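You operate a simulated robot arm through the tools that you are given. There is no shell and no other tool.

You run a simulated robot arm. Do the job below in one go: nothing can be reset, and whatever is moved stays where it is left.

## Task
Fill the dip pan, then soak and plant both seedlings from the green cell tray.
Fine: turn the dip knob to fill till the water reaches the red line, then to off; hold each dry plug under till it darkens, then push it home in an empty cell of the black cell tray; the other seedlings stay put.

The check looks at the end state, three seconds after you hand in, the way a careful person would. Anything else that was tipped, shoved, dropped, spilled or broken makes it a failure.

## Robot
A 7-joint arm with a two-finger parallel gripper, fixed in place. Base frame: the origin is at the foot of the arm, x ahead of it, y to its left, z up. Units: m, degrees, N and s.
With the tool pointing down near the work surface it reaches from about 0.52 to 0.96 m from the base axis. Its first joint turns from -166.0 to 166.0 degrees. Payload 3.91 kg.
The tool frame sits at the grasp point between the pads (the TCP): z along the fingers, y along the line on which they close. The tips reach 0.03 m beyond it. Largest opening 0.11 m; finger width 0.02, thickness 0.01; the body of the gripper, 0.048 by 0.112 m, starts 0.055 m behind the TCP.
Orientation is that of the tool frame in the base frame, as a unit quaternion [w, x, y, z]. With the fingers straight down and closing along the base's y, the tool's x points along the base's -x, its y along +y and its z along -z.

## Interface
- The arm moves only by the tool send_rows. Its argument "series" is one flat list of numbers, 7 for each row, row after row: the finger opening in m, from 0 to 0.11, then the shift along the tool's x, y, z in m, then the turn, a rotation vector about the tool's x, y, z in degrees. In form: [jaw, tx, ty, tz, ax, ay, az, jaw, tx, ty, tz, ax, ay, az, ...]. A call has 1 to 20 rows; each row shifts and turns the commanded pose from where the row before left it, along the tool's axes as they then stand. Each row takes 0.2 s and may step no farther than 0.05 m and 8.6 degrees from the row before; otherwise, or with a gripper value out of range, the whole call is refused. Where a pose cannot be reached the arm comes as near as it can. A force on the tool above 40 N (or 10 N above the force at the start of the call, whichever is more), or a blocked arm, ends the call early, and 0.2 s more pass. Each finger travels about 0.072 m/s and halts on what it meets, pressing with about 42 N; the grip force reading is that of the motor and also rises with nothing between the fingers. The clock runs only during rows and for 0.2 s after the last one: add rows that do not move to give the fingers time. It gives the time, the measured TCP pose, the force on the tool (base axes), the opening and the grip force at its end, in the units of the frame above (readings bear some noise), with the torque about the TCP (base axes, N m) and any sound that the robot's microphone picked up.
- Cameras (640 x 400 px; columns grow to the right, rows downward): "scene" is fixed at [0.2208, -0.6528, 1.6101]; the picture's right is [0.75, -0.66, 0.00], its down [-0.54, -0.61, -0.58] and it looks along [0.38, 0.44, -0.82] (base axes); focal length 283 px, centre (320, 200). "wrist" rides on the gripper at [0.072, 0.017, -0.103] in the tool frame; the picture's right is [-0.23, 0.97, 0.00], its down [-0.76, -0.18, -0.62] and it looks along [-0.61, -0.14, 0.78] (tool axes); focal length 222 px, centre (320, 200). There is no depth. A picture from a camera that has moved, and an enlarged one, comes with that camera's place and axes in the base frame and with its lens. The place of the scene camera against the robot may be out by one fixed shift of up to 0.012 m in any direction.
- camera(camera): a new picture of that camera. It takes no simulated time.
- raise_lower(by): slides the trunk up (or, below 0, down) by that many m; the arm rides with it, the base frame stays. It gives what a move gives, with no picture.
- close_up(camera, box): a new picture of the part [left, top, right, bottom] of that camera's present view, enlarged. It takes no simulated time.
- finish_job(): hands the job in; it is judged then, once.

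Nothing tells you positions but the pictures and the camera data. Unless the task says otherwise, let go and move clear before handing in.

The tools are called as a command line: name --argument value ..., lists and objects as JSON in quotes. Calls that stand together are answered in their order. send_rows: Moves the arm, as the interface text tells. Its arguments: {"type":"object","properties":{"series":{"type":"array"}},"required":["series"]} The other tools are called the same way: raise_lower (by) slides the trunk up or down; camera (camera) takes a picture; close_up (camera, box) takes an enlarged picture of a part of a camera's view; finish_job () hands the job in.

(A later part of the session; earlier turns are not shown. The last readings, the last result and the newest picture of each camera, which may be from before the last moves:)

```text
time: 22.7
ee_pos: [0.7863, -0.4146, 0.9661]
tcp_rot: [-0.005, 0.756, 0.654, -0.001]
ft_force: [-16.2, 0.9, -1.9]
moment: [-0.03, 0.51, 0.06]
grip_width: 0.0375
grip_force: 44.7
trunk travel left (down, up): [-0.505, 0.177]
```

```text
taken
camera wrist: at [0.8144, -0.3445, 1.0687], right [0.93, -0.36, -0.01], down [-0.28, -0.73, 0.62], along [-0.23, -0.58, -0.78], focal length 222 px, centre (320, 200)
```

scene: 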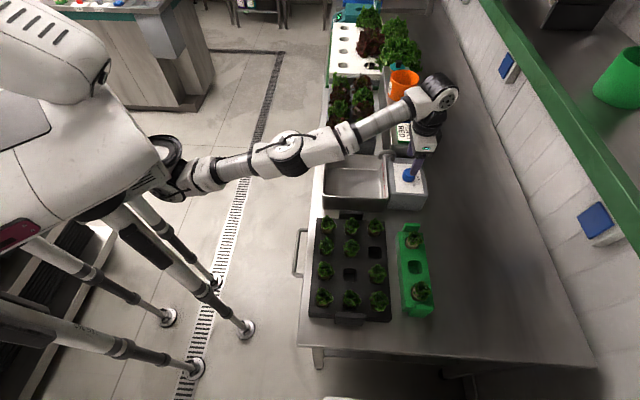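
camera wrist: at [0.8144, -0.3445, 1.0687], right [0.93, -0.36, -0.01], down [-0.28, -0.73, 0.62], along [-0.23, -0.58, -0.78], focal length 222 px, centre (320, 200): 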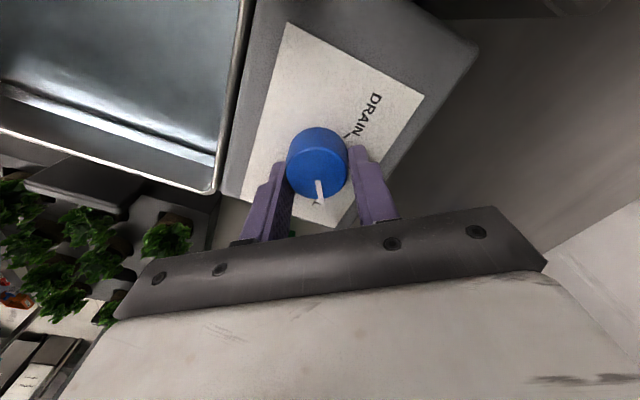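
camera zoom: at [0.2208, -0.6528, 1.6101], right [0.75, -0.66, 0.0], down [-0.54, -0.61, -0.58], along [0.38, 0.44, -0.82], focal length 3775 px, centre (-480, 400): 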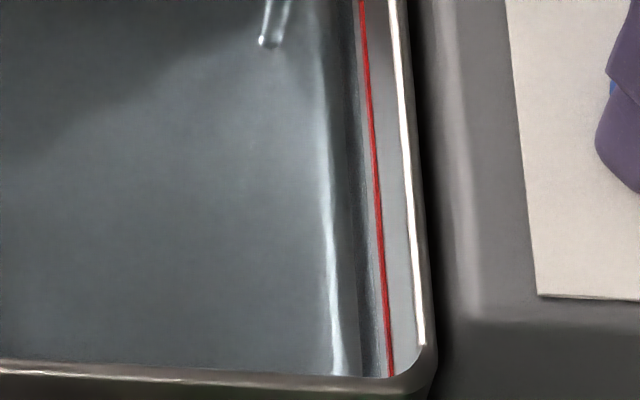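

The water is at roughly 80% of the red line's height and rising about 10% of wall height per second. Turning the knob back also takes time, so I'll start now and check, topping up later if needed.

send_rows --series '[0.03, 0, 0, 0, 0, 0, 0, 0.03, 0, 0, 0, 0, 0, -8.5, 0.03, 0, 0, 0, 0, 0, -8.5, 0.03, 0, 0, 0, 0, 0, -8.5, 0.03, 0, 0, 0, 0, 0, -8.5, 0.03, 0, 0, 0, 0, 0, -8.5, 0.03, 0, 0, 0, 0, 0, -8.5, 0.03, 0, 0, 0, 0, 0, -2.5]'

close_up --camera "scene" --box '[320, 145, 440, 205]'

close_up --camera "scene" --box '[368, 155, 392, 170]'

camera --camera "wrist"

```text
time: 24.5
ee_pos: [0.7901, -0.412, 0.9649]
tcp_rot: [-0.002, 0.378, 0.926, 0.002]
ft_force: [31.9, 5.5, 15.4]
moment: [0.91, -0.54, -0.16]
grip_width: 0.0371
grip_force: 44.7
trunk travel left (down, up): [-0.505, 0.177]
```

```text
5.33 times, centred on (380, 175) of scene
camera zoom: at [0.2208, -0.6528, 1.6101], right [0.75, -0.66, 0.0], down [-0.54, -0.61, -0.58], along [0.38, 0.44, -0.82], focal length 1510 px, centre (0, 333)
```

zoom: 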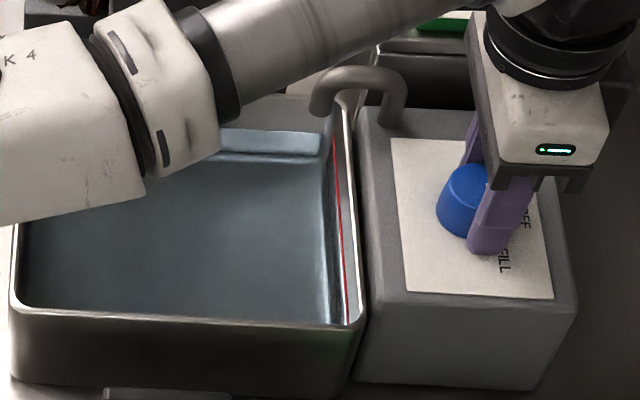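

```text
16.00 times, centred on (380, 162) of scene
camera zoom: at [0.2208, -0.6528, 1.6101], right [0.75, -0.66, 0.0], down [-0.54, -0.61, -0.58], along [0.38, 0.44, -0.82], focal length 4530 px, centre (-640, 800)
```

zoom: 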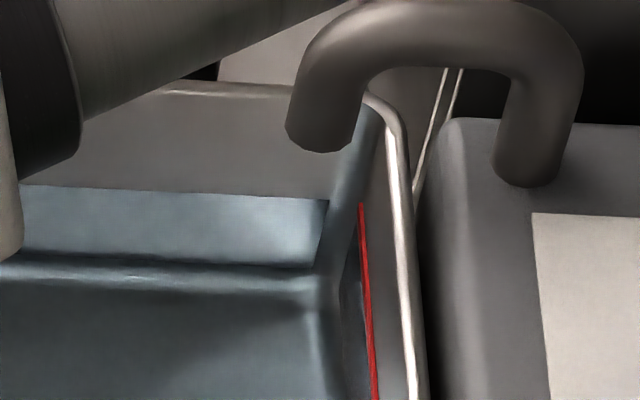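

```text
taken
camera wrist: at [0.7508, -0.348, 1.0689], right [0.84, 0.54, 0.0], down [0.42, -0.66, 0.62], along [0.33, -0.52, -0.78], focal length 222 px, centre (320, 200)
```

wrist: 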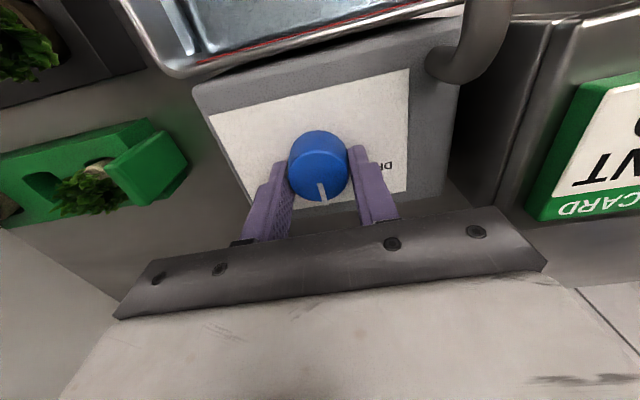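

The flow has stopped. I'll check the level against the red line from both cameras.

close_up --camera "wrist" --box '[110, 0, 470, 90]'

close_up --camera "wrist" --box '[180, 20, 300, 80]'

close_up --camera "scene" --box '[374, 165, 392, 180]'

close_up --camera "scene" --box '[374, 185, 392, 200]'

```text
1.78 times, centred on (290, 45) of wrist
camera zoom: at [0.7508, -0.348, 1.0689], right [0.84, 0.54, 0.0], down [0.42, -0.66, 0.62], along [0.33, -0.52, -0.78], focal length 395 px, centre (373, 476)
```

zoom: 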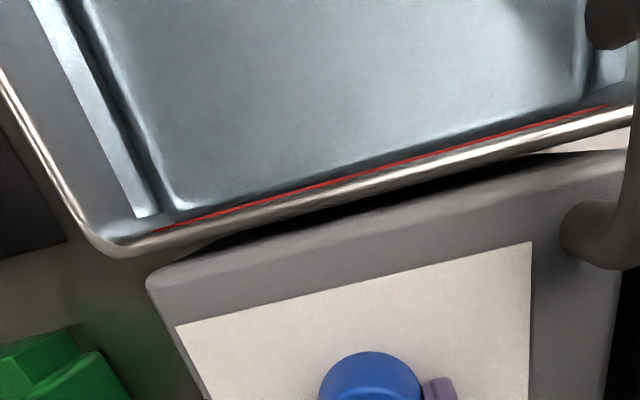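

```text
5.33 times, centred on (240, 50) of wrist
camera zoom: at [0.7508, -0.348, 1.0689], right [0.84, 0.54, 0.0], down [0.42, -0.66, 0.62], along [0.33, -0.52, -0.78], focal length 1185 px, centre (747, 1000)
```

zoom: 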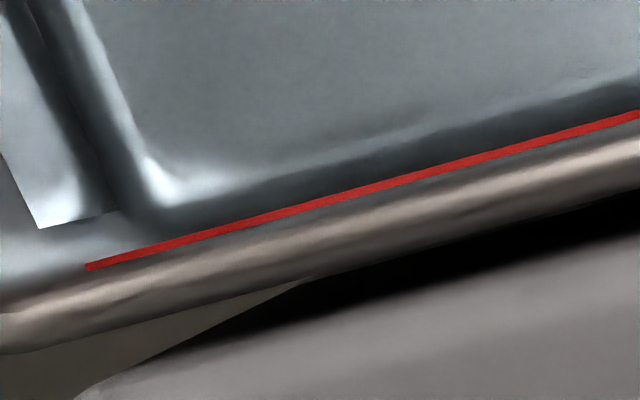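

```text
16.00 times, centred on (383, 172) of scene
camera zoom: at [0.2208, -0.6528, 1.6101], right [0.75, -0.66, 0.0], down [-0.54, -0.61, -0.58], along [0.38, 0.44, -0.82], focal length 4530 px, centre (-688, 640)
```

zoom: 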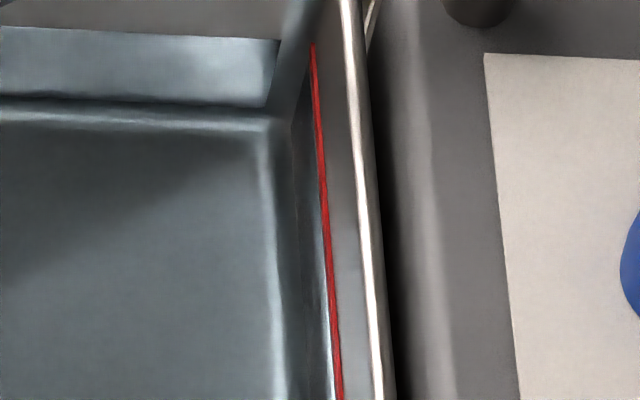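

```text
16.00 times, centred on (383, 192) of scene
camera zoom: at [0.2208, -0.6528, 1.6101], right [0.75, -0.66, 0.0], down [-0.54, -0.61, -0.58], along [0.38, 0.44, -0.82], focal length 4530 px, centre (-688, 320)
```

zoom: 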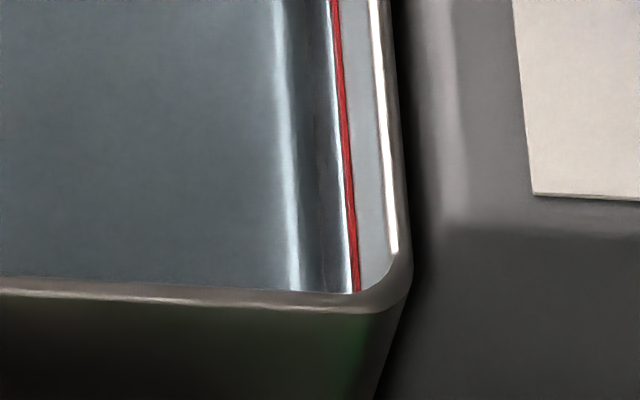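

By eye the water is at or just under the red line. I'll let go of the knob and move the wrist camera over the pan to judge it head-on.

send_rows --series '[0.045, 0, 0, 0, 0, 0, 0, 0.06, 0, 0, 0, 0, 0, 0, 0.065, 0, 0, 0, 0, 0, 0, 0.065, 0, 0, -0.02, 0, 0, 0, 0.065, 0, 0, -0.03, 0, 0, 0, 0.065, 0.03, 0, -0.01, 0, 0, 0, 0.065, 0.045, 0, 0, 0, 0, 0, 0.065, 0.045, 0, 0, 0, 0, 0, 0.065, 0.03, 0, 0, 0, 0, 0, 0.065, 0, 0, 0, 0, 0, 0]'

camera --camera "wrist"

close_up --camera "scene" --box '[380, 150, 436, 215]'

```text
time: 26.7
ee_pos: [0.681, -0.3061, 1.0235]
tcp_rot: [-0.004, 0.38, 0.925, 0.0]
ft_force: [-0.3, -0.3, 0.0]
moment: [-0.02, -0.01, 0.01]
grip_width: 0.0652
grip_force: 0.0
out of reach, approached as far as the arm can: row 5
trunk travel left (down, up): [-0.505, 0.177]
```

```text
taken
camera wrist: at [0.6422, -0.242, 1.1283], right [0.85, 0.53, -0.01], down [0.42, -0.66, 0.62], along [0.33, -0.53, -0.79], focal length 222 px, centre (320, 200)
```

wrist: 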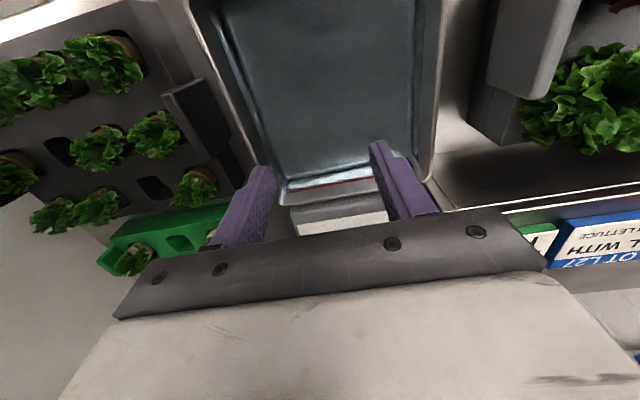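

```text
6.15 times, centred on (408, 182) of scene
camera zoom: at [0.2208, -0.6528, 1.6101], right [0.75, -0.66, 0.0], down [-0.54, -0.61, -0.58], along [0.38, 0.44, -0.82], focal length 1742 px, centre (-222, 308)
```

zoom: 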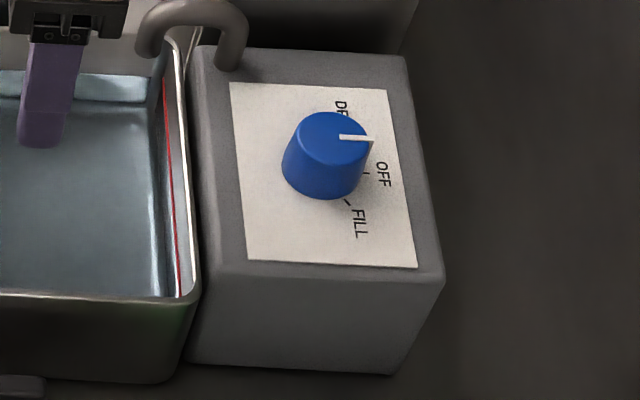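

close_up --camera "wrist" --box '[260, 150, 400, 215]'

close_up --camera "wrist" --box '[270, 170, 330, 210]'

```text
4.57 times, centred on (330, 182) of wrist
camera zoom: at [0.6422, -0.242, 1.1283], right [0.85, 0.53, -0.01], down [0.42, -0.66, 0.62], along [0.33, -0.53, -0.79], focal length 1015 px, centre (274, 280)
```

zoom: 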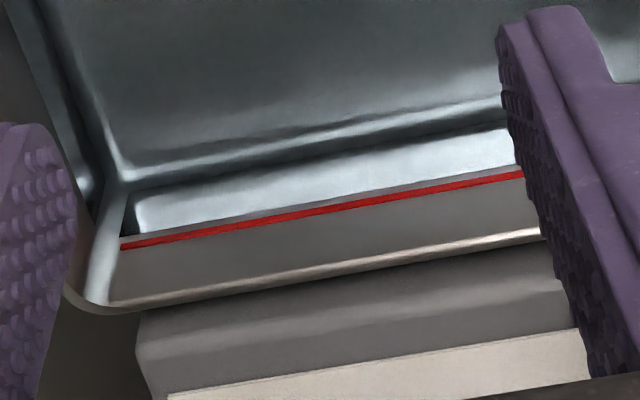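

```text
10.00 times, centred on (300, 190) of wrist
camera zoom: at [0.6422, -0.242, 1.1283], right [0.85, 0.53, -0.01], down [0.42, -0.66, 0.62], along [0.33, -0.53, -0.79], focal length 2221 px, centre (520, 300)
```

zoom: 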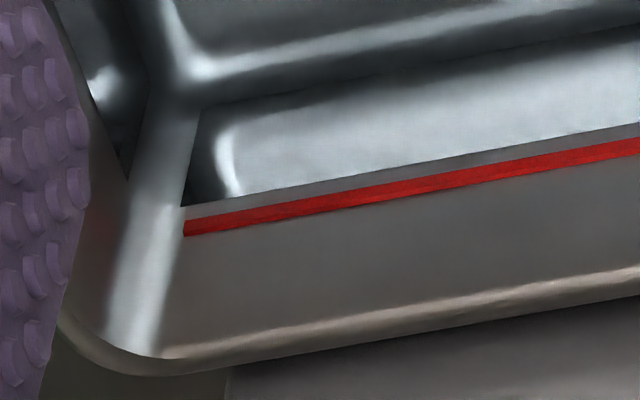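

The knob is back exactly at OFF, but the water edge sits about 3–4 mm below the red line. I'll go back for a short top-up: turn about 34° towards FILL and straight back.

send_rows --series '[0.065, -0.038, 0.0005, 0, 0, 0, 0, 0.065, -0.038, 0.0005, 0, 0, 0, 0, 0.065, -0.038, 0.0005, 0.02, 0, 0, 0, 0.065, -0.0381, 0.0005, 0.02, 0, 0, 0, 0.065, 0, 0, 0, 0, 0, 0]'

close_up --camera "wrist" --box '[220, 80, 420, 220]'

```text
time: 27.9
ee_pos: [0.7876, -0.4143, 0.9812]
tcp_rot: [-0.005, 0.38, 0.925, -0.002]
ft_force: [-0.4, 0.2, 0.2]
moment: [0.01, 0.03, -0.03]
grip_width: 0.0651
grip_force: 0.1
trunk travel left (down, up): [-0.505, 0.177]
```

```text
2.86 times, centred on (320, 150) of wrist
camera zoom: at [0.7496, -0.35, 1.087], right [0.85, 0.53, -0.01], down [0.42, -0.66, 0.62], along [0.33, -0.53, -0.79], focal length 635 px, centre (320, 343)
```

zoom: 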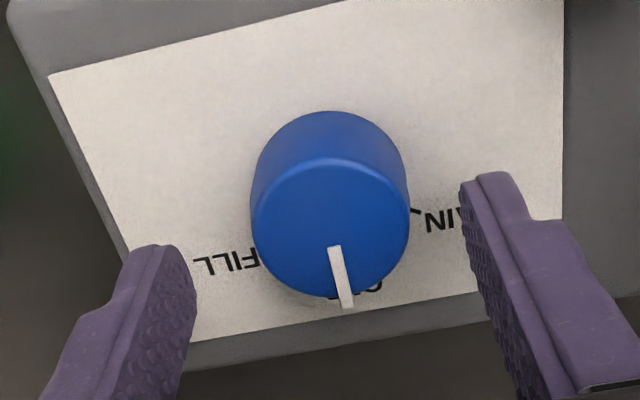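

send_rows --series '[0.065, 0, 0.003, 0.007, 0, 0, 0, 0.06, 0, 0, 0.007, 0, 0, 0, 0.05, 0, 0, 0, 0, 0, 0, 0.04, 0, 0, 0, 0, 0, 0, 0.03, 0, 0, 0, 0, 0, 0, 0.03, 0, 0, 0, 0, 0, 0]'

```text
time: 29.3
ee_pos: [0.7906, -0.4128, 0.9705]
tcp_rot: [-0.004, 0.381, 0.925, 0.0]
ft_force: [1.2, 0.2, 0.0]
moment: [0.1, -0.12, -0.02]
grip_width: 0.0369
grip_force: 45.3
trunk travel left (down, up): [-0.505, 0.177]
```

send_rows --series '[0.03, 0, 0, 0, 0, 0, 8.5, 0.03, 0, 0, 0, 0, 0, 8.5, 0.03, 0, 0, 0, 0, 0, 8.5, 0.03, 0, 0, 0, 0, 0, 8.5, 0.03, 0, 0, 0, 0, 0, -8.5, 0.03, 0, 0, 0, 0, 0, -8.5, 0.03, 0, 0, 0, 0, 0, -8.5, 0.03, 0, 0, 0, 0, 0, -8.5, 0.03, 0, 0, 0, 0, 0, 0]'

close_up --camera "scene" --box '[320, 145, 440, 205]'

close_up --camera "scene" --box '[368, 155, 392, 170]'

```text
time: 31.3
ee_pos: [0.7901, -0.4122, 0.9697]
tcp_rot: [-0.004, 0.38, 0.925, 0.0]
ft_force: [1.2, -19.3, 0.7]
moment: [-1.33, -0.49, 0.05]
grip_width: 0.0371
grip_force: 45.1
trunk travel left (down, up): [-0.505, 0.177]
```

```text
5.33 times, centred on (380, 175) of scene
camera zoom: at [0.2208, -0.6528, 1.6101], right [0.75, -0.66, 0.0], down [-0.54, -0.61, -0.58], along [0.38, 0.44, -0.82], focal length 1510 px, centre (0, 333)
```

zoom: 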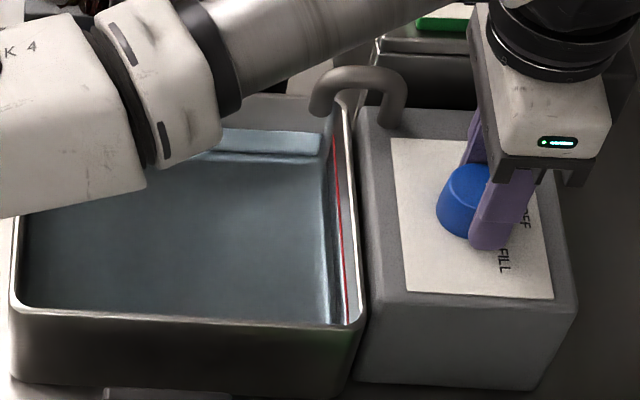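

```text
16.00 times, centred on (380, 162) of scene
camera zoom: at [0.2208, -0.6528, 1.6101], right [0.75, -0.66, 0.0], down [-0.54, -0.61, -0.58], along [0.38, 0.44, -0.82], focal length 4530 px, centre (-640, 800)
```

zoom: 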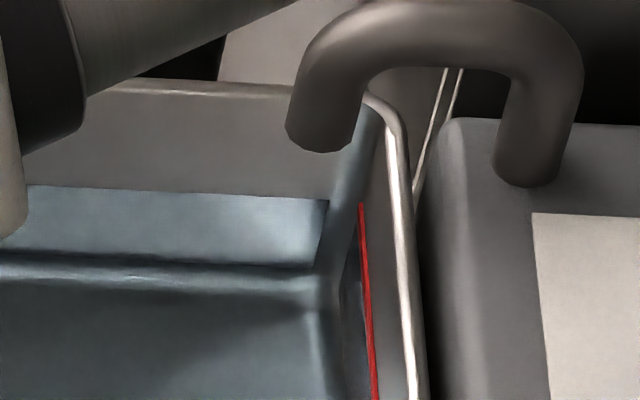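

There was no flow at 34°, so the valve only opens near FILL. I'll turn to 50°, hold 0.2 s and come back.

send_rows --series '[0.03, 0, 0, 0, 0, 0, 8.5, 0.03, 0, 0, 0, 0, 0, 8.5, 0.03, 0, 0, 0, 0, 0, 8.5, 0.03, 0, 0, 0, 0, 0, 8.5, 0.03, 0, 0, 0, 0, 0, 8.5, 0.03, 0, 0, 0, 0, 0, 7.5, 0.03, 0, 0, 0, 0, 0, 0, 0.03, 0, 0, 0, 0, 0, -8.5, 0.03, 0, 0, 0, 0, 0, -8.5, 0.03, 0, 0, 0, 0, 0, -8.5, 0.03, 0, 0, 0, 0, 0, -8.5, 0.03, 0, 0, 0, 0, 0, -8.5, 0.03, 0, 0, 0, 0, 0, -7.5, 0.03, 0, 0, 0, 0, 0, 0]'

close_up --camera "scene" --box '[320, 145, 440, 205]'

close_up --camera "scene" --box '[368, 155, 392, 170]'

```text
time: 34.3
ee_pos: [0.7898, -0.4117, 0.9694]
tcp_rot: [-0.004, 0.38, 0.925, -0.001]
ft_force: [-8.4, -18.3, -2.3]
moment: [-0.92, 0.01, 0.08]
grip_width: 0.0368
grip_force: 45.3
trunk travel left (down, up): [-0.505, 0.177]
```

```text
5.33 times, centred on (380, 175) of scene
camera zoom: at [0.2208, -0.6528, 1.6101], right [0.75, -0.66, 0.0], down [-0.54, -0.61, -0.58], along [0.38, 0.44, -0.82], focal length 1510 px, centre (0, 333)
```

zoom: 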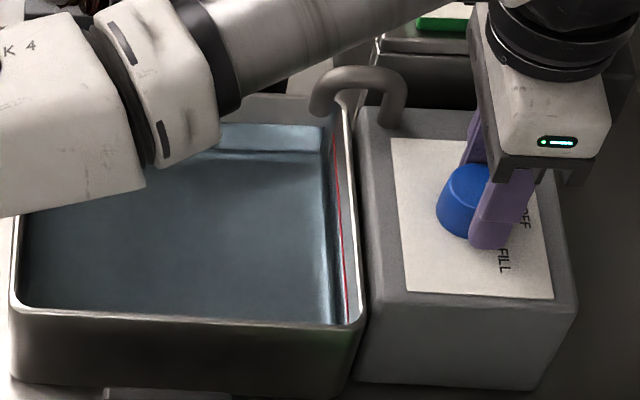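

```text
16.00 times, centred on (380, 162) of scene
camera zoom: at [0.2208, -0.6528, 1.6101], right [0.75, -0.66, 0.0], down [-0.54, -0.61, -0.58], along [0.38, 0.44, -0.82], focal length 4530 px, centre (-640, 800)
```

zoom: 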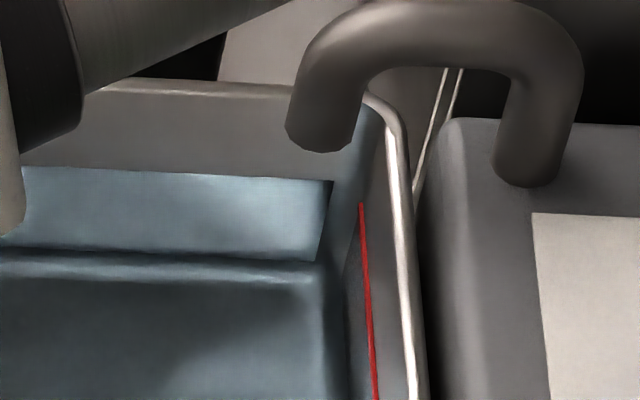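

The level rose about 5 mm. I'll let go, back off over the pan as before and check against the line.

send_rows --series '[0.045, 0, 0, 0, 0, 0, 0, 0.06, 0, 0, 0, 0, 0, 0, 0.065, 0, 0, 0, 0, 0, 0, 0.065, 0, 0, -0.02, 0, 0, 0, 0.065, 0.03, 0, -0.02, 0, 0, 0, 0.065, 0.04, 0, -0.015, 0, 0, 0, 0.065, 0.045, 0, 0, 0, 0, 0, 0.065, 0.04, 0, 0, 0, 0, 0, 0.065, 0, 0, 0, 0, 0, 0]'

camera --camera "wrist"

close_up --camera "wrist" --box '[260, 150, 400, 215]'

close_up --camera "scene" --box '[380, 150, 436, 215]'

```text
time: 36.3
ee_pos: [0.679, -0.3, 1.0252]
tcp_rot: [-0.004, 0.381, 0.924, 0.0]
ft_force: [0.1, 0.5, -0.5]
moment: [0.02, -0.05, 0.01]
grip_width: 0.065
grip_force: 0.0
trunk travel left (down, up): [-0.505, 0.177]
```

```text
taken
camera wrist: at [0.6408, -0.2359, 1.13], right [0.85, 0.53, -0.01], down [0.42, -0.66, 0.62], along [0.32, -0.53, -0.79], focal length 222 px, centre (320, 200)
```

wrist: 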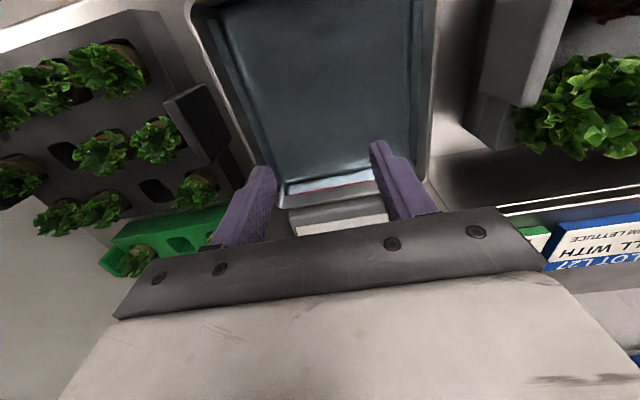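

```text
4.57 times, centred on (330, 182) of wrist
camera zoom: at [0.6408, -0.2359, 1.13], right [0.85, 0.53, -0.01], down [0.42, -0.66, 0.62], along [0.32, -0.53, -0.79], focal length 1015 px, centre (274, 280)
```

zoom: 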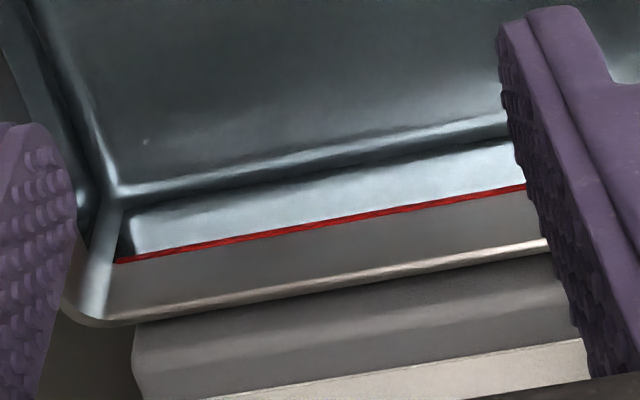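

```text
6.15 times, centred on (408, 182) of scene
camera zoom: at [0.2208, -0.6528, 1.6101], right [0.75, -0.66, 0.0], down [-0.54, -0.61, -0.58], along [0.38, 0.44, -0.82], focal length 1742 px, centre (-222, 308)
```

zoom: 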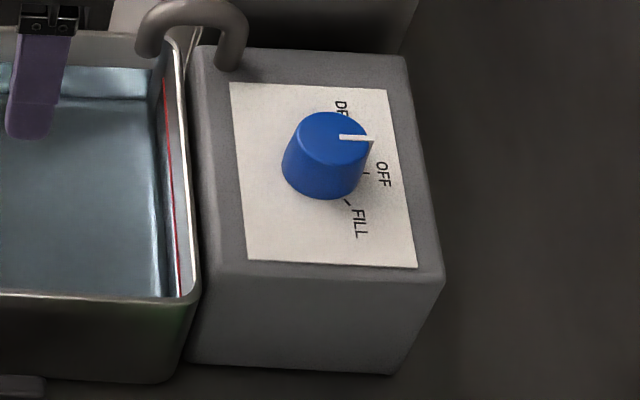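

The water now sits right on the red line and the knob is at OFF. Next I'll move over the nearer green-tray seedling and turn the tool so the jaws close along base x, diagonally between the cells.

send_rows --series '[0.065, -0.0263, -0.0343, -0.003, 0, 0, 0, 0.065, -0.0263, -0.0343, -0.003, 0, 0, 0, 0.065, -0.0263, -0.0343, 0, 0, 0, 0, 0.065, -0.0263, -0.0343, 0, 0, 0, 0, 0.065, -0.0263, -0.0343, 0, 0, 0, 0, 0.065, -0.0263, -0.0343, 0, 0, 0, 0, 0.07, 0, 0, 0, 0, 0, 7.5, 0.075, 0, 0, 0, 0, 0, 7.5, 0.08, 0, 0, 0, 0, 0, 7.5, 0.08, 0, 0, 0, 0, 0, 7.5, 0.08, 0, 0, 0, 0, 0, 7.5, 0.08, 0, 0, 0, 0, 0, 7.5, 0.08, 0, 0, 0, 0, 0, 0]'

camera --camera "wrist"

camera --camera "scene"

```text
time: 39.1
ee_pos: [0.6509, -0.5262, 1.0296]
tcp_rot: [-0.004, 0.706, 0.708, -0.002]
ft_force: [-0.6, 0.6, -0.4]
moment: [0.01, -0.02, -0.02]
grip_width: 0.08
grip_force: 0.0
out of reach, approached as far as the arm can: row 6
trunk travel left (down, up): [-0.505, 0.177]
```

```text
taken
camera wrist: at [0.6688, -0.4523, 1.1342], right [0.97, -0.22, -0.01], down [-0.17, -0.76, 0.62], along [-0.15, -0.61, -0.78], focal length 222 px, centre (320, 200)
```

wrist: 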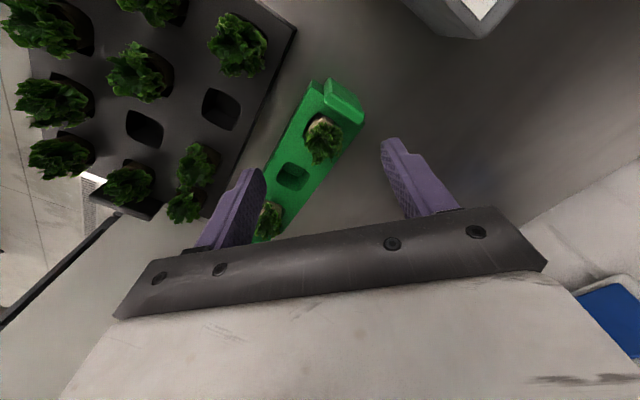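

```text
taken
```

scene: 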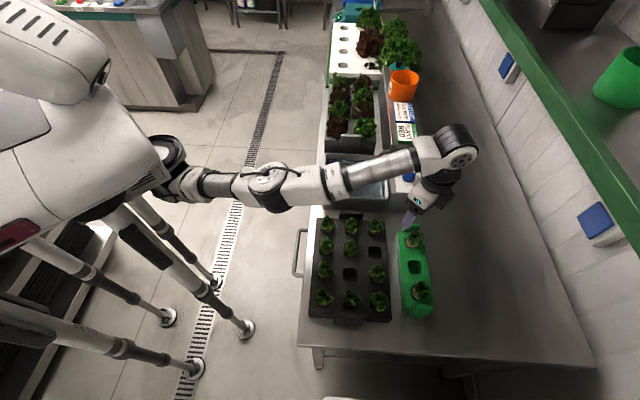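

close_up --camera "wrist" --box '[250, 70, 380, 240]'

close_up --camera "wrist" --box '[290, 100, 350, 170]'

close_up --camera "wrist" --box '[20, 0, 300, 200]'

```text
2.35 times, centred on (315, 155) of wrist
camera zoom: at [0.6688, -0.4523, 1.1342], right [0.97, -0.22, -0.01], down [-0.17, -0.76, 0.62], along [-0.15, -0.61, -0.78], focal length 523 px, centre (332, 306)
```

zoom: 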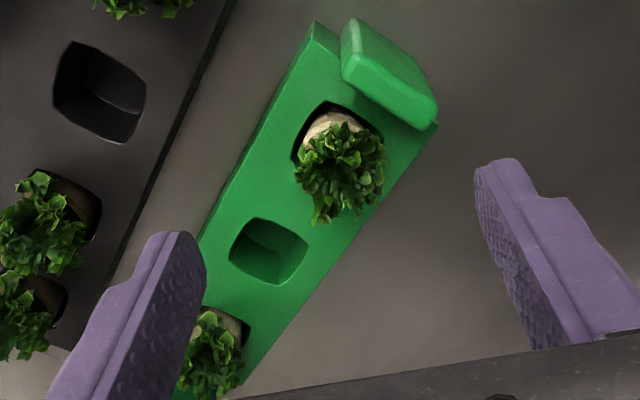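

```text
5.71 times, centred on (320, 135) of wrist
camera zoom: at [0.6688, -0.4523, 1.1342], right [0.97, -0.22, -0.01], down [-0.17, -0.76, 0.62], along [-0.15, -0.61, -0.78], focal length 1269 px, centre (320, 571)
```

zoom: 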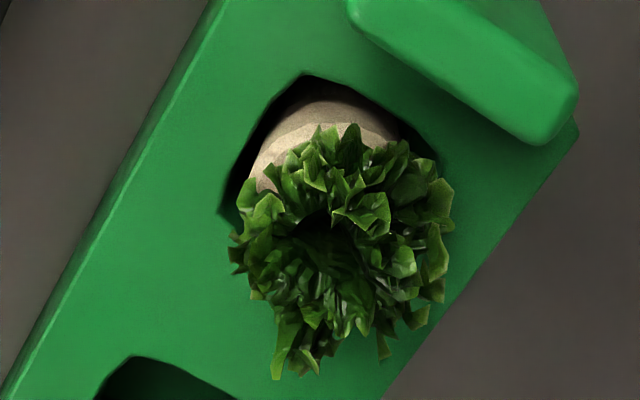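

```text
2.00 times, centred on (160, 100) of wrist
camera zoom: at [0.6688, -0.4523, 1.1342], right [0.97, -0.22, -0.01], down [-0.17, -0.76, 0.62], along [-0.15, -0.61, -0.78], focal length 444 px, centre (640, 400)
```

zoom: 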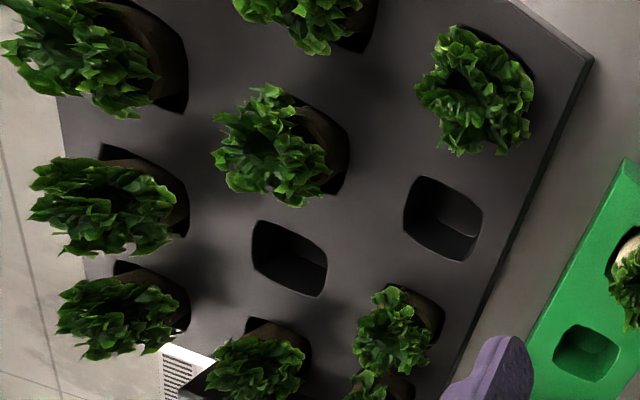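

close_up --camera "scene" --box '[408, 270, 440, 310]'

close_up --camera "scene" --box '[398, 222, 430, 262]'

close_up --camera "scene" --box '[310, 255, 400, 330]'

```text
10.00 times, centred on (424, 290) of scene
camera zoom: at [0.2208, -0.6528, 1.6101], right [0.75, -0.66, 0.0], down [-0.54, -0.61, -0.58], along [0.38, 0.44, -0.82], focal length 2831 px, centre (-720, -700)
```

zoom: 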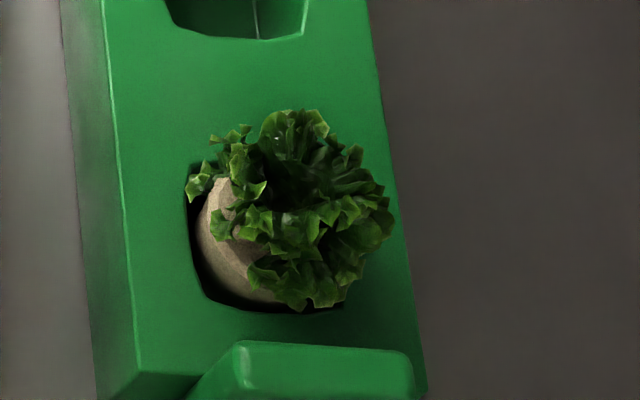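

```text
10.00 times, centred on (414, 242) of scene
camera zoom: at [0.2208, -0.6528, 1.6101], right [0.75, -0.66, 0.0], down [-0.54, -0.61, -0.58], along [0.38, 0.44, -0.82], focal length 2831 px, centre (-620, -220)
```

zoom: 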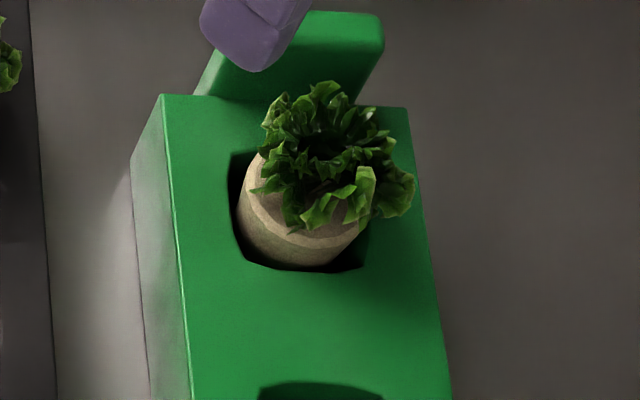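

```text
5.33 times, centred on (355, 292) of scene
camera zoom: at [0.2208, -0.6528, 1.6101], right [0.75, -0.66, 0.0], down [-0.54, -0.61, -0.58], along [0.38, 0.44, -0.82], focal length 1510 px, centre (133, -293)
```

zoom: 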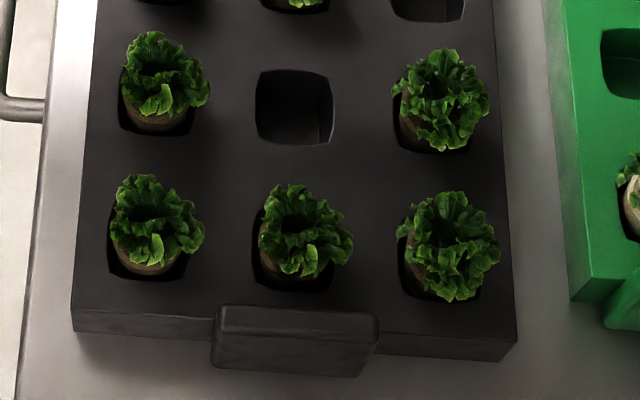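

The green tray's top is at z≈0.890 and the nearer plug is centred at about (0.646, -0.547). The end handle stands about 17 mm above the tray, so I'll grip across the tray (closing along s), turning the tool to 135°.

send_rows --series '[0.08, 0, 0, 0.02, -0.49, -0.16, 0, 0.08, -0.0208, -0.0046, 0.0, 0, 0, 0, 0.08, 0, 0, 0, 0, 0, 7.5, 0.08, 0, 0, 0, 0, 0, 7.5, 0.08, 0, 0, 0, 0, 0, 7.5, 0.08, 0, 0, 0, 0, 0, 7.5, 0.08, 0, 0, 0, 0, 0, 7.5, 0.08, 0, 0, 0, 0, 0, 7.7, 0.08, 0, 0, 0, 0, 0, 0]'

camera --camera "wrist"

close_up --camera "wrist" --box '[250, 70, 390, 210]'

close_up --camera "scene" --box '[380, 130, 480, 260]'

```text
time: 41.1
ee_pos: [0.6455, -0.5478, 1.0102]
tcp_rot: [0.0, 0.924, 0.383, 0.0]
ft_force: [-0.4, -0.1, -0.7]
moment: [0.02, 0.0, -0.02]
grip_width: 0.0803
grip_force: 0.0
trunk travel left (down, up): [-0.505, 0.177]
```

```text
taken
camera wrist: at [0.7091, -0.5067, 1.1134], right [0.53, -0.85, 0.0], down [-0.66, -0.41, 0.62], along [-0.53, -0.33, -0.78], focal length 222 px, centre (320, 200)
```

wrist: 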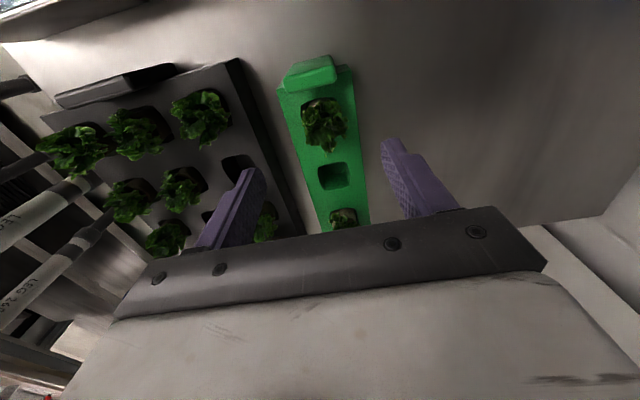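

```text
2.86 times, centred on (320, 140) of wrist
camera zoom: at [0.7091, -0.5067, 1.1134], right [0.53, -0.85, 0.0], down [-0.66, -0.41, 0.62], along [-0.53, -0.33, -0.78], focal length 635 px, centre (320, 371)
```

zoom: 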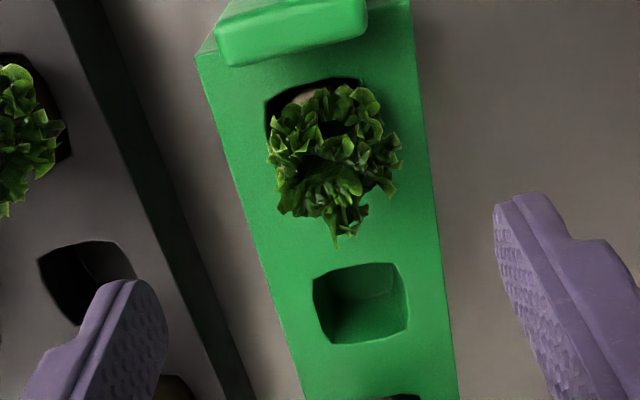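

```text
3.08 times, centred on (430, 195) of scene
camera zoom: at [0.2208, -0.6528, 1.6101], right [0.75, -0.66, 0.0], down [-0.54, -0.61, -0.58], along [0.38, 0.44, -0.82], focal length 871 px, centre (-18, 215)
```

zoom: 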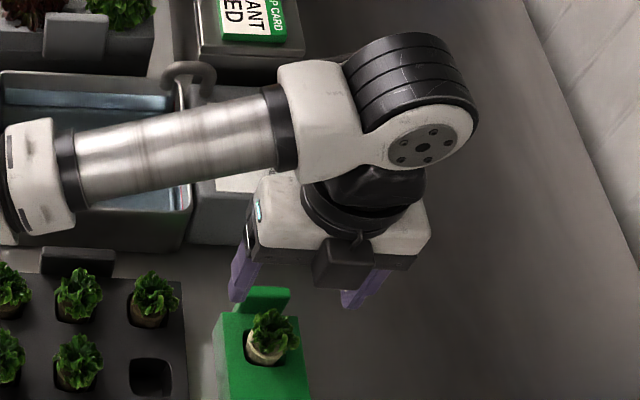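

The tool is centred over the plug. I'll descend with the jaws at 0.066 and stop with the tips about 5 mm above the tray.

send_rows --series '[0.068, 0.0, 0.0006, 0.03, 0, 0, 0, 0.066, 0, 0, 0.03, 0, 0, 0, 0.066, 0, 0, 0.022, 0, 0, 0, 0.066, 0, 0, 0, 0, 0, 0]'

camera --camera "wrist"

close_up --camera "scene" --box '[395, 215, 440, 265]'

```text
time: 42.1
ee_pos: [0.646, -0.5468, 0.9263]
tcp_rot: [0.0, 0.924, 0.382, 0.001]
ft_force: [0.1, -0.1, 0.2]
moment: [0.03, 0.0, 0.03]
grip_width: 0.0661
grip_force: 0.1
trunk travel left (down, up): [-0.505, 0.177]
```

```text
taken
camera wrist: at [0.7091, -0.5061, 1.0302], right [0.53, -0.85, 0.0], down [-0.66, -0.41, 0.62], along [-0.53, -0.33, -0.78], focal length 222 px, centre (320, 200)
```

wrist: 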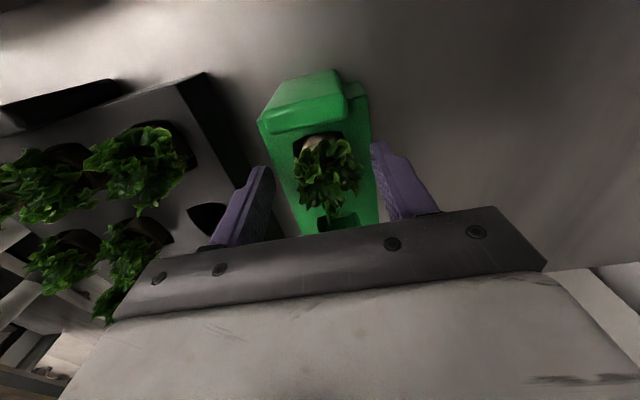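

```text
8.00 times, centred on (418, 240) of scene
camera zoom: at [0.2208, -0.6528, 1.6101], right [0.75, -0.66, 0.0], down [-0.54, -0.61, -0.58], along [0.38, 0.44, -0.82], focal length 2265 px, centre (-460, -120)
```

zoom: 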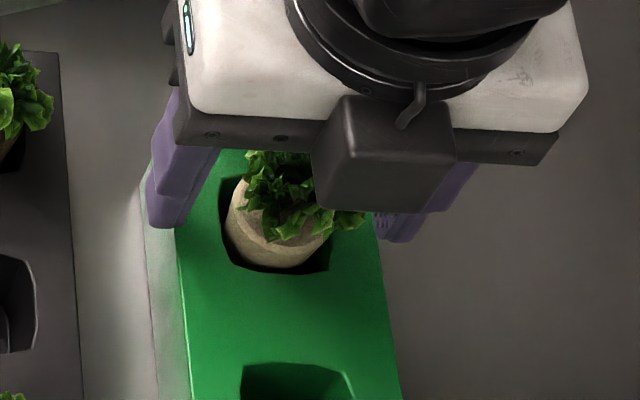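

close_up --camera "wrist" --box '[230, 110, 430, 235]'

```text
3.20 times, centred on (330, 172) of wrist
camera zoom: at [0.7091, -0.5061, 1.0302], right [0.53, -0.85, 0.0], down [-0.66, -0.41, 0.62], along [-0.53, -0.33, -0.78], focal length 711 px, centre (288, 288)
```

zoom: 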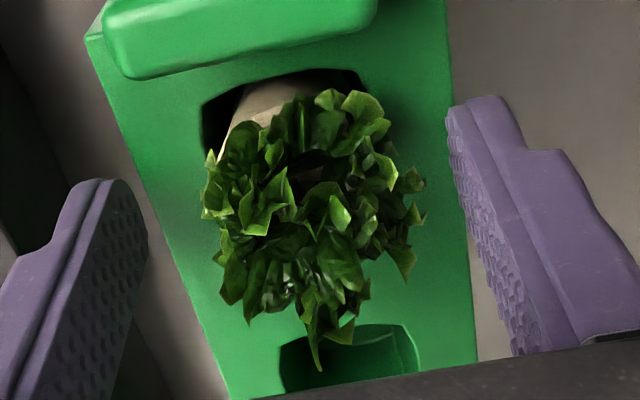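

send_rows --series '[0.055, 0, 0, 0.002, 0, 0, 0, 0.045, 0, 0, 0, 0, 0, 0, 0.038, 0, 0, 0, 0, 0, 0, 0.032, 0, 0, 0, 0, 0, 0, 0.028, 0, 0, 0, 0, 0, 0, 0.028, 0, 0, 0, 0, 0, 0]'

close_up --camera "wrist" --box '[230, 110, 430, 235]'

close_up --camera "scene" --box '[395, 215, 440, 265]'

```text
time: 43.5
ee_pos: [0.6456, -0.5466, 0.9258]
tcp_rot: [0.0, 0.923, 0.384, 0.0]
ft_force: [-1.1, -0.4, 0.8]
moment: [0.02, 0.01, 0.0]
grip_width: 0.0305
grip_force: 29.2
trunk travel left (down, up): [-0.505, 0.177]
```

```text
3.20 times, centred on (330, 172) of wrist
camera zoom: at [0.7088, -0.5056, 1.0283], right [0.53, -0.85, 0.0], down [-0.66, -0.41, 0.62], along [-0.53, -0.33, -0.78], focal length 711 px, centre (288, 288)
```

zoom: 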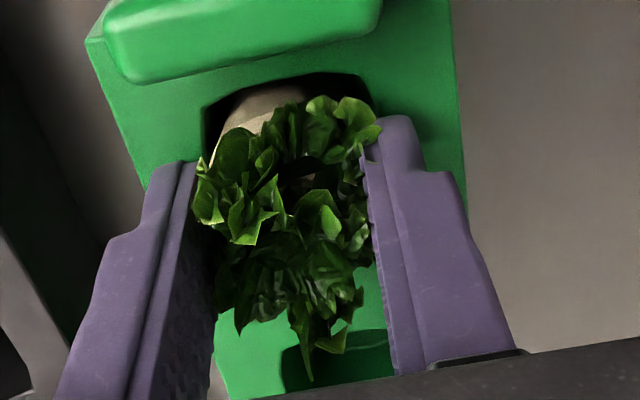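

```text
8.00 times, centred on (418, 240) of scene
camera zoom: at [0.2208, -0.6528, 1.6101], right [0.75, -0.66, 0.0], down [-0.54, -0.61, -0.58], along [0.38, 0.44, -0.82], focal length 2265 px, centre (-460, -120)
```

zoom: 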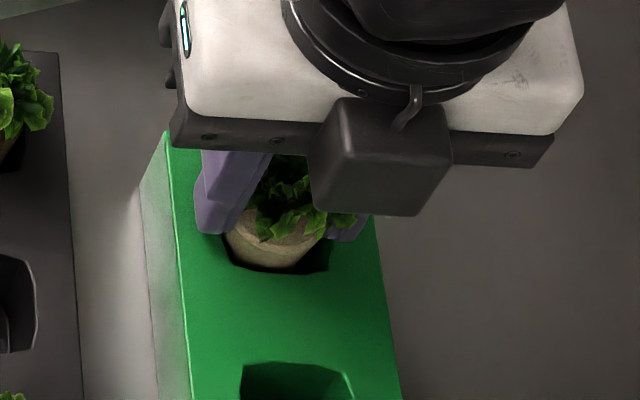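

The plug is held at 0.0305 m width. I'll lift straight up slowly.

send_rows --series '[0.027, 0, 0, -0.01, 0, 0, 0, 0.027, 0, 0, -0.015, 0, 0, 0, 0.027, 0, 0, -0.02, 0, 0, 0, 0.027, 0, 0, -0.02, 0, 0, 0, 0.027, 0, 0, -0.02, 0, 0, 0, 0.027, 0, 0, 0, 0, 0, 0]'

camera --camera "wrist"

close_up --camera "scene" --box '[380, 190, 460, 260]'

```text
time: 44.9
ee_pos: [0.6467, -0.5453, 1.012]
tcp_rot: [0.0, 0.923, 0.384, -0.001]
ft_force: [-0.5, -0.2, -0.1]
moment: [0.01, -0.04, 0.0]
grip_width: 0.0308
grip_force: 16.5
trunk travel left (down, up): [-0.505, 0.177]
```

```text
taken
camera wrist: at [0.7104, -0.5054, 1.1147], right [0.53, -0.85, 0.0], down [-0.66, -0.41, 0.62], along [-0.53, -0.33, -0.78], focal length 222 px, centre (320, 200)
```

wrist: 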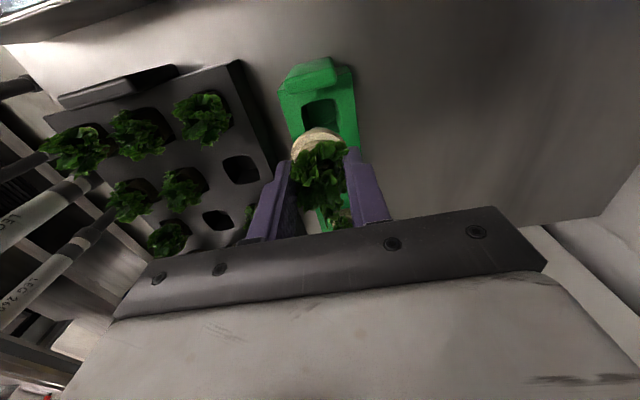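

```text
5.71 times, centred on (420, 225) of scene
camera zoom: at [0.2208, -0.6528, 1.6101], right [0.75, -0.66, 0.0], down [-0.54, -0.61, -0.58], along [0.38, 0.44, -0.82], focal length 1618 px, centre (-251, 57)
```

zoom: 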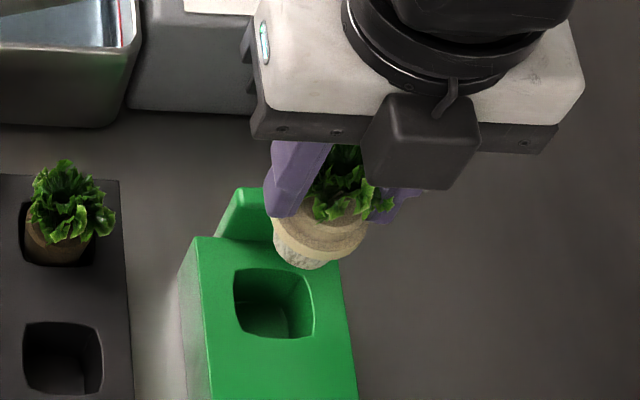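

The plug is out and the green tray didn't move. Now I'll carry it over the middle of the pan.

send_rows --series '[0.027, 0.0348, -0.0263, -0.002, 0, 0, 0, 0.027, 0.0348, -0.0263, -0.002, 0, 0, 0, 0.027, 0.0348, -0.0263, -0.002, 0, 0, 0, 0.027, 0.0348, -0.0263, -0.002, 0, 0, 0, 0.027, 0.0348, -0.0263, 0, 0, 0, 0, 0.027, 0.0348, -0.0263, 0, 0, 0, 0, 0.027, 0, 0, 0, 0, 0, 0]'

camera --camera "wrist"

close_up --camera "scene" --box '[310, 110, 430, 210]'

```text
time: 46.5
ee_pos: [0.6823, -0.2874, 1.0186]
tcp_rot: [0.0, 0.924, 0.382, 0.0]
ft_force: [0.3, 0.2, 0.0]
moment: [0.04, 0.04, -0.04]
grip_width: 0.0303
grip_force: 30.6
trunk travel left (down, up): [-0.505, 0.177]
```

```text
taken
camera wrist: at [0.7457, -0.2464, 1.1215], right [0.53, -0.85, 0.0], down [-0.66, -0.41, 0.62], along [-0.53, -0.33, -0.78], focal length 222 px, centre (320, 200)
```

wrist: 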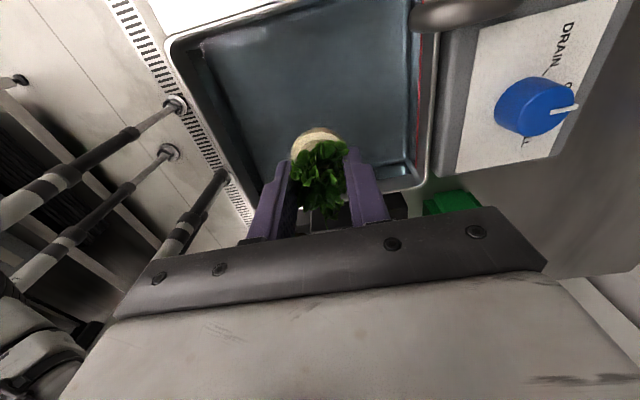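

```text
4.00 times, centred on (370, 160) of scene
camera zoom: at [0.2208, -0.6528, 1.6101], right [0.75, -0.66, 0.0], down [-0.54, -0.61, -0.58], along [0.38, 0.44, -0.82], focal length 1132 px, centre (120, 360)
```

zoom: 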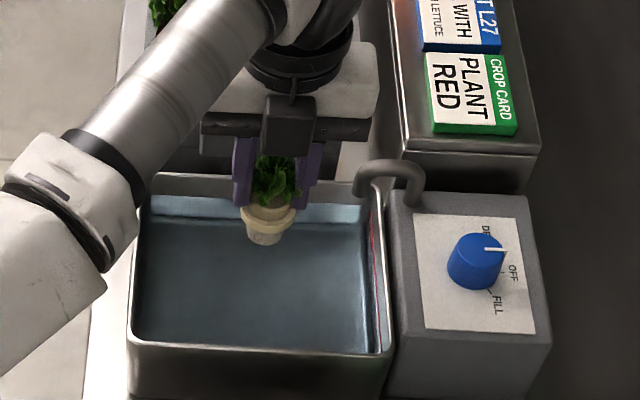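

send_rows --series '[0.027, 0, 0, 0.03, 0, 0, 0, 0.027, 0, 0, 0.03, 0, 0, 0, 0.027, 0, 0, 0.015, 0, 0, 0]'

close_up --camera "scene" --box '[340, 130, 420, 200]'

close_up --camera "wrist" --box '[230, 80, 430, 235]'

```text
time: 47.3
ee_pos: [0.6813, -0.2876, 0.9459]
tcp_rot: [0.0, 0.924, 0.383, 0.0]
ft_force: [1.3, 0.1, -0.2]
moment: [0.01, 0.01, 0.0]
grip_width: 0.0292
grip_force: 2.6
trunk travel left (down, up): [-0.505, 0.177]
```

```text
5.71 times, centred on (380, 165) of scene
camera zoom: at [0.2208, -0.6528, 1.6101], right [0.75, -0.66, 0.0], down [-0.54, -0.61, -0.58], along [0.38, 0.44, -0.82], focal length 1618 px, centre (-23, 400)
```

zoom: 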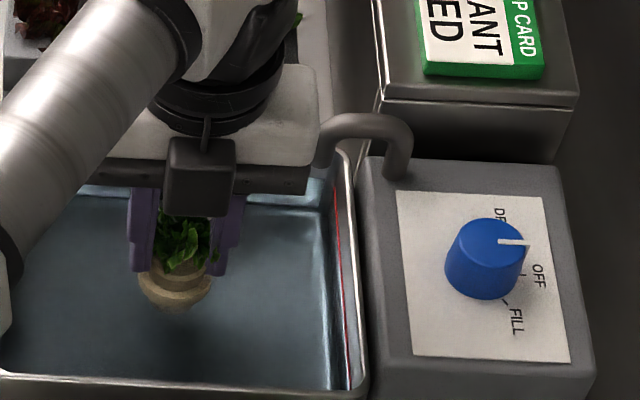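

```text
2.58 times, centred on (330, 158) of wrist
camera zoom: at [0.7455, -0.2467, 1.0494], right [0.53, -0.85, 0.0], down [-0.66, -0.41, 0.62], along [-0.53, -0.33, -0.78], focal length 573 px, centre (294, 310)
```

zoom: 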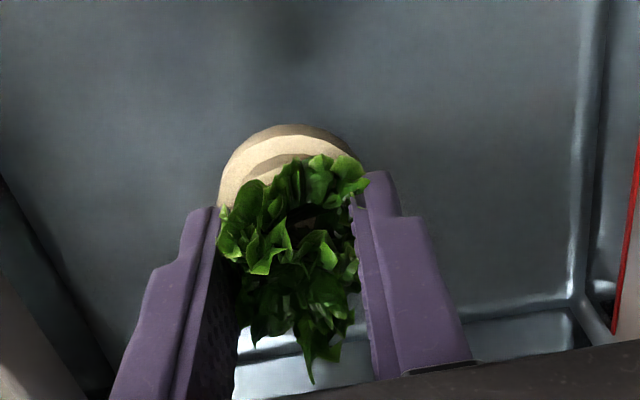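

The grip force reading dropped, so I'll hold still for a moment and check that the plug isn't slipping before I dip it.

send_rows --series '[0.026, 0, 0, 0, 0, 0, 0, 0.026, 0, 0, 0, 0, 0, 0]'

close_up --camera "wrist" --box '[230, 80, 430, 235]'

close_up --camera "scene" --box '[340, 150, 380, 190]'

```text
time: 47.9
ee_pos: [0.6827, -0.2868, 0.9463]
tcp_rot: [0.0, 0.923, 0.384, 0.0]
ft_force: [0.2, 0.2, -0.4]
moment: [-0.01, 0.0, -0.01]
grip_width: 0.0273
grip_force: 41.7
trunk travel left (down, up): [-0.505, 0.177]
```

```text
2.58 times, centred on (330, 158) of wrist
camera zoom: at [0.7456, -0.2466, 1.0495], right [0.53, -0.85, 0.0], down [-0.66, -0.41, 0.62], along [-0.53, -0.33, -0.78], focal length 573 px, centre (294, 310)
```

zoom: 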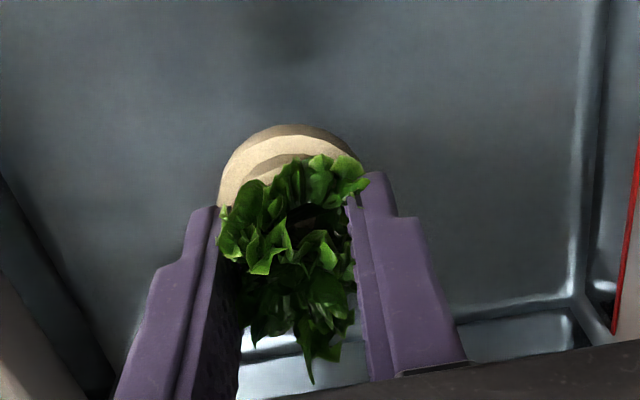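

```text
10.00 times, centred on (360, 170) of scene
camera zoom: at [0.2208, -0.6528, 1.6101], right [0.75, -0.66, 0.0], down [-0.54, -0.61, -0.58], along [0.38, 0.44, -0.82], focal length 2831 px, centre (-80, 500)
```

zoom: 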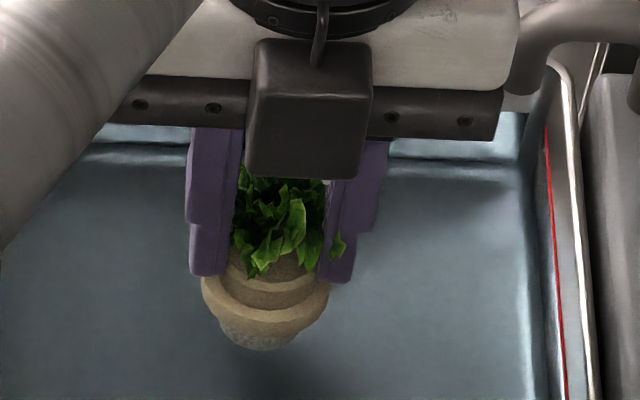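

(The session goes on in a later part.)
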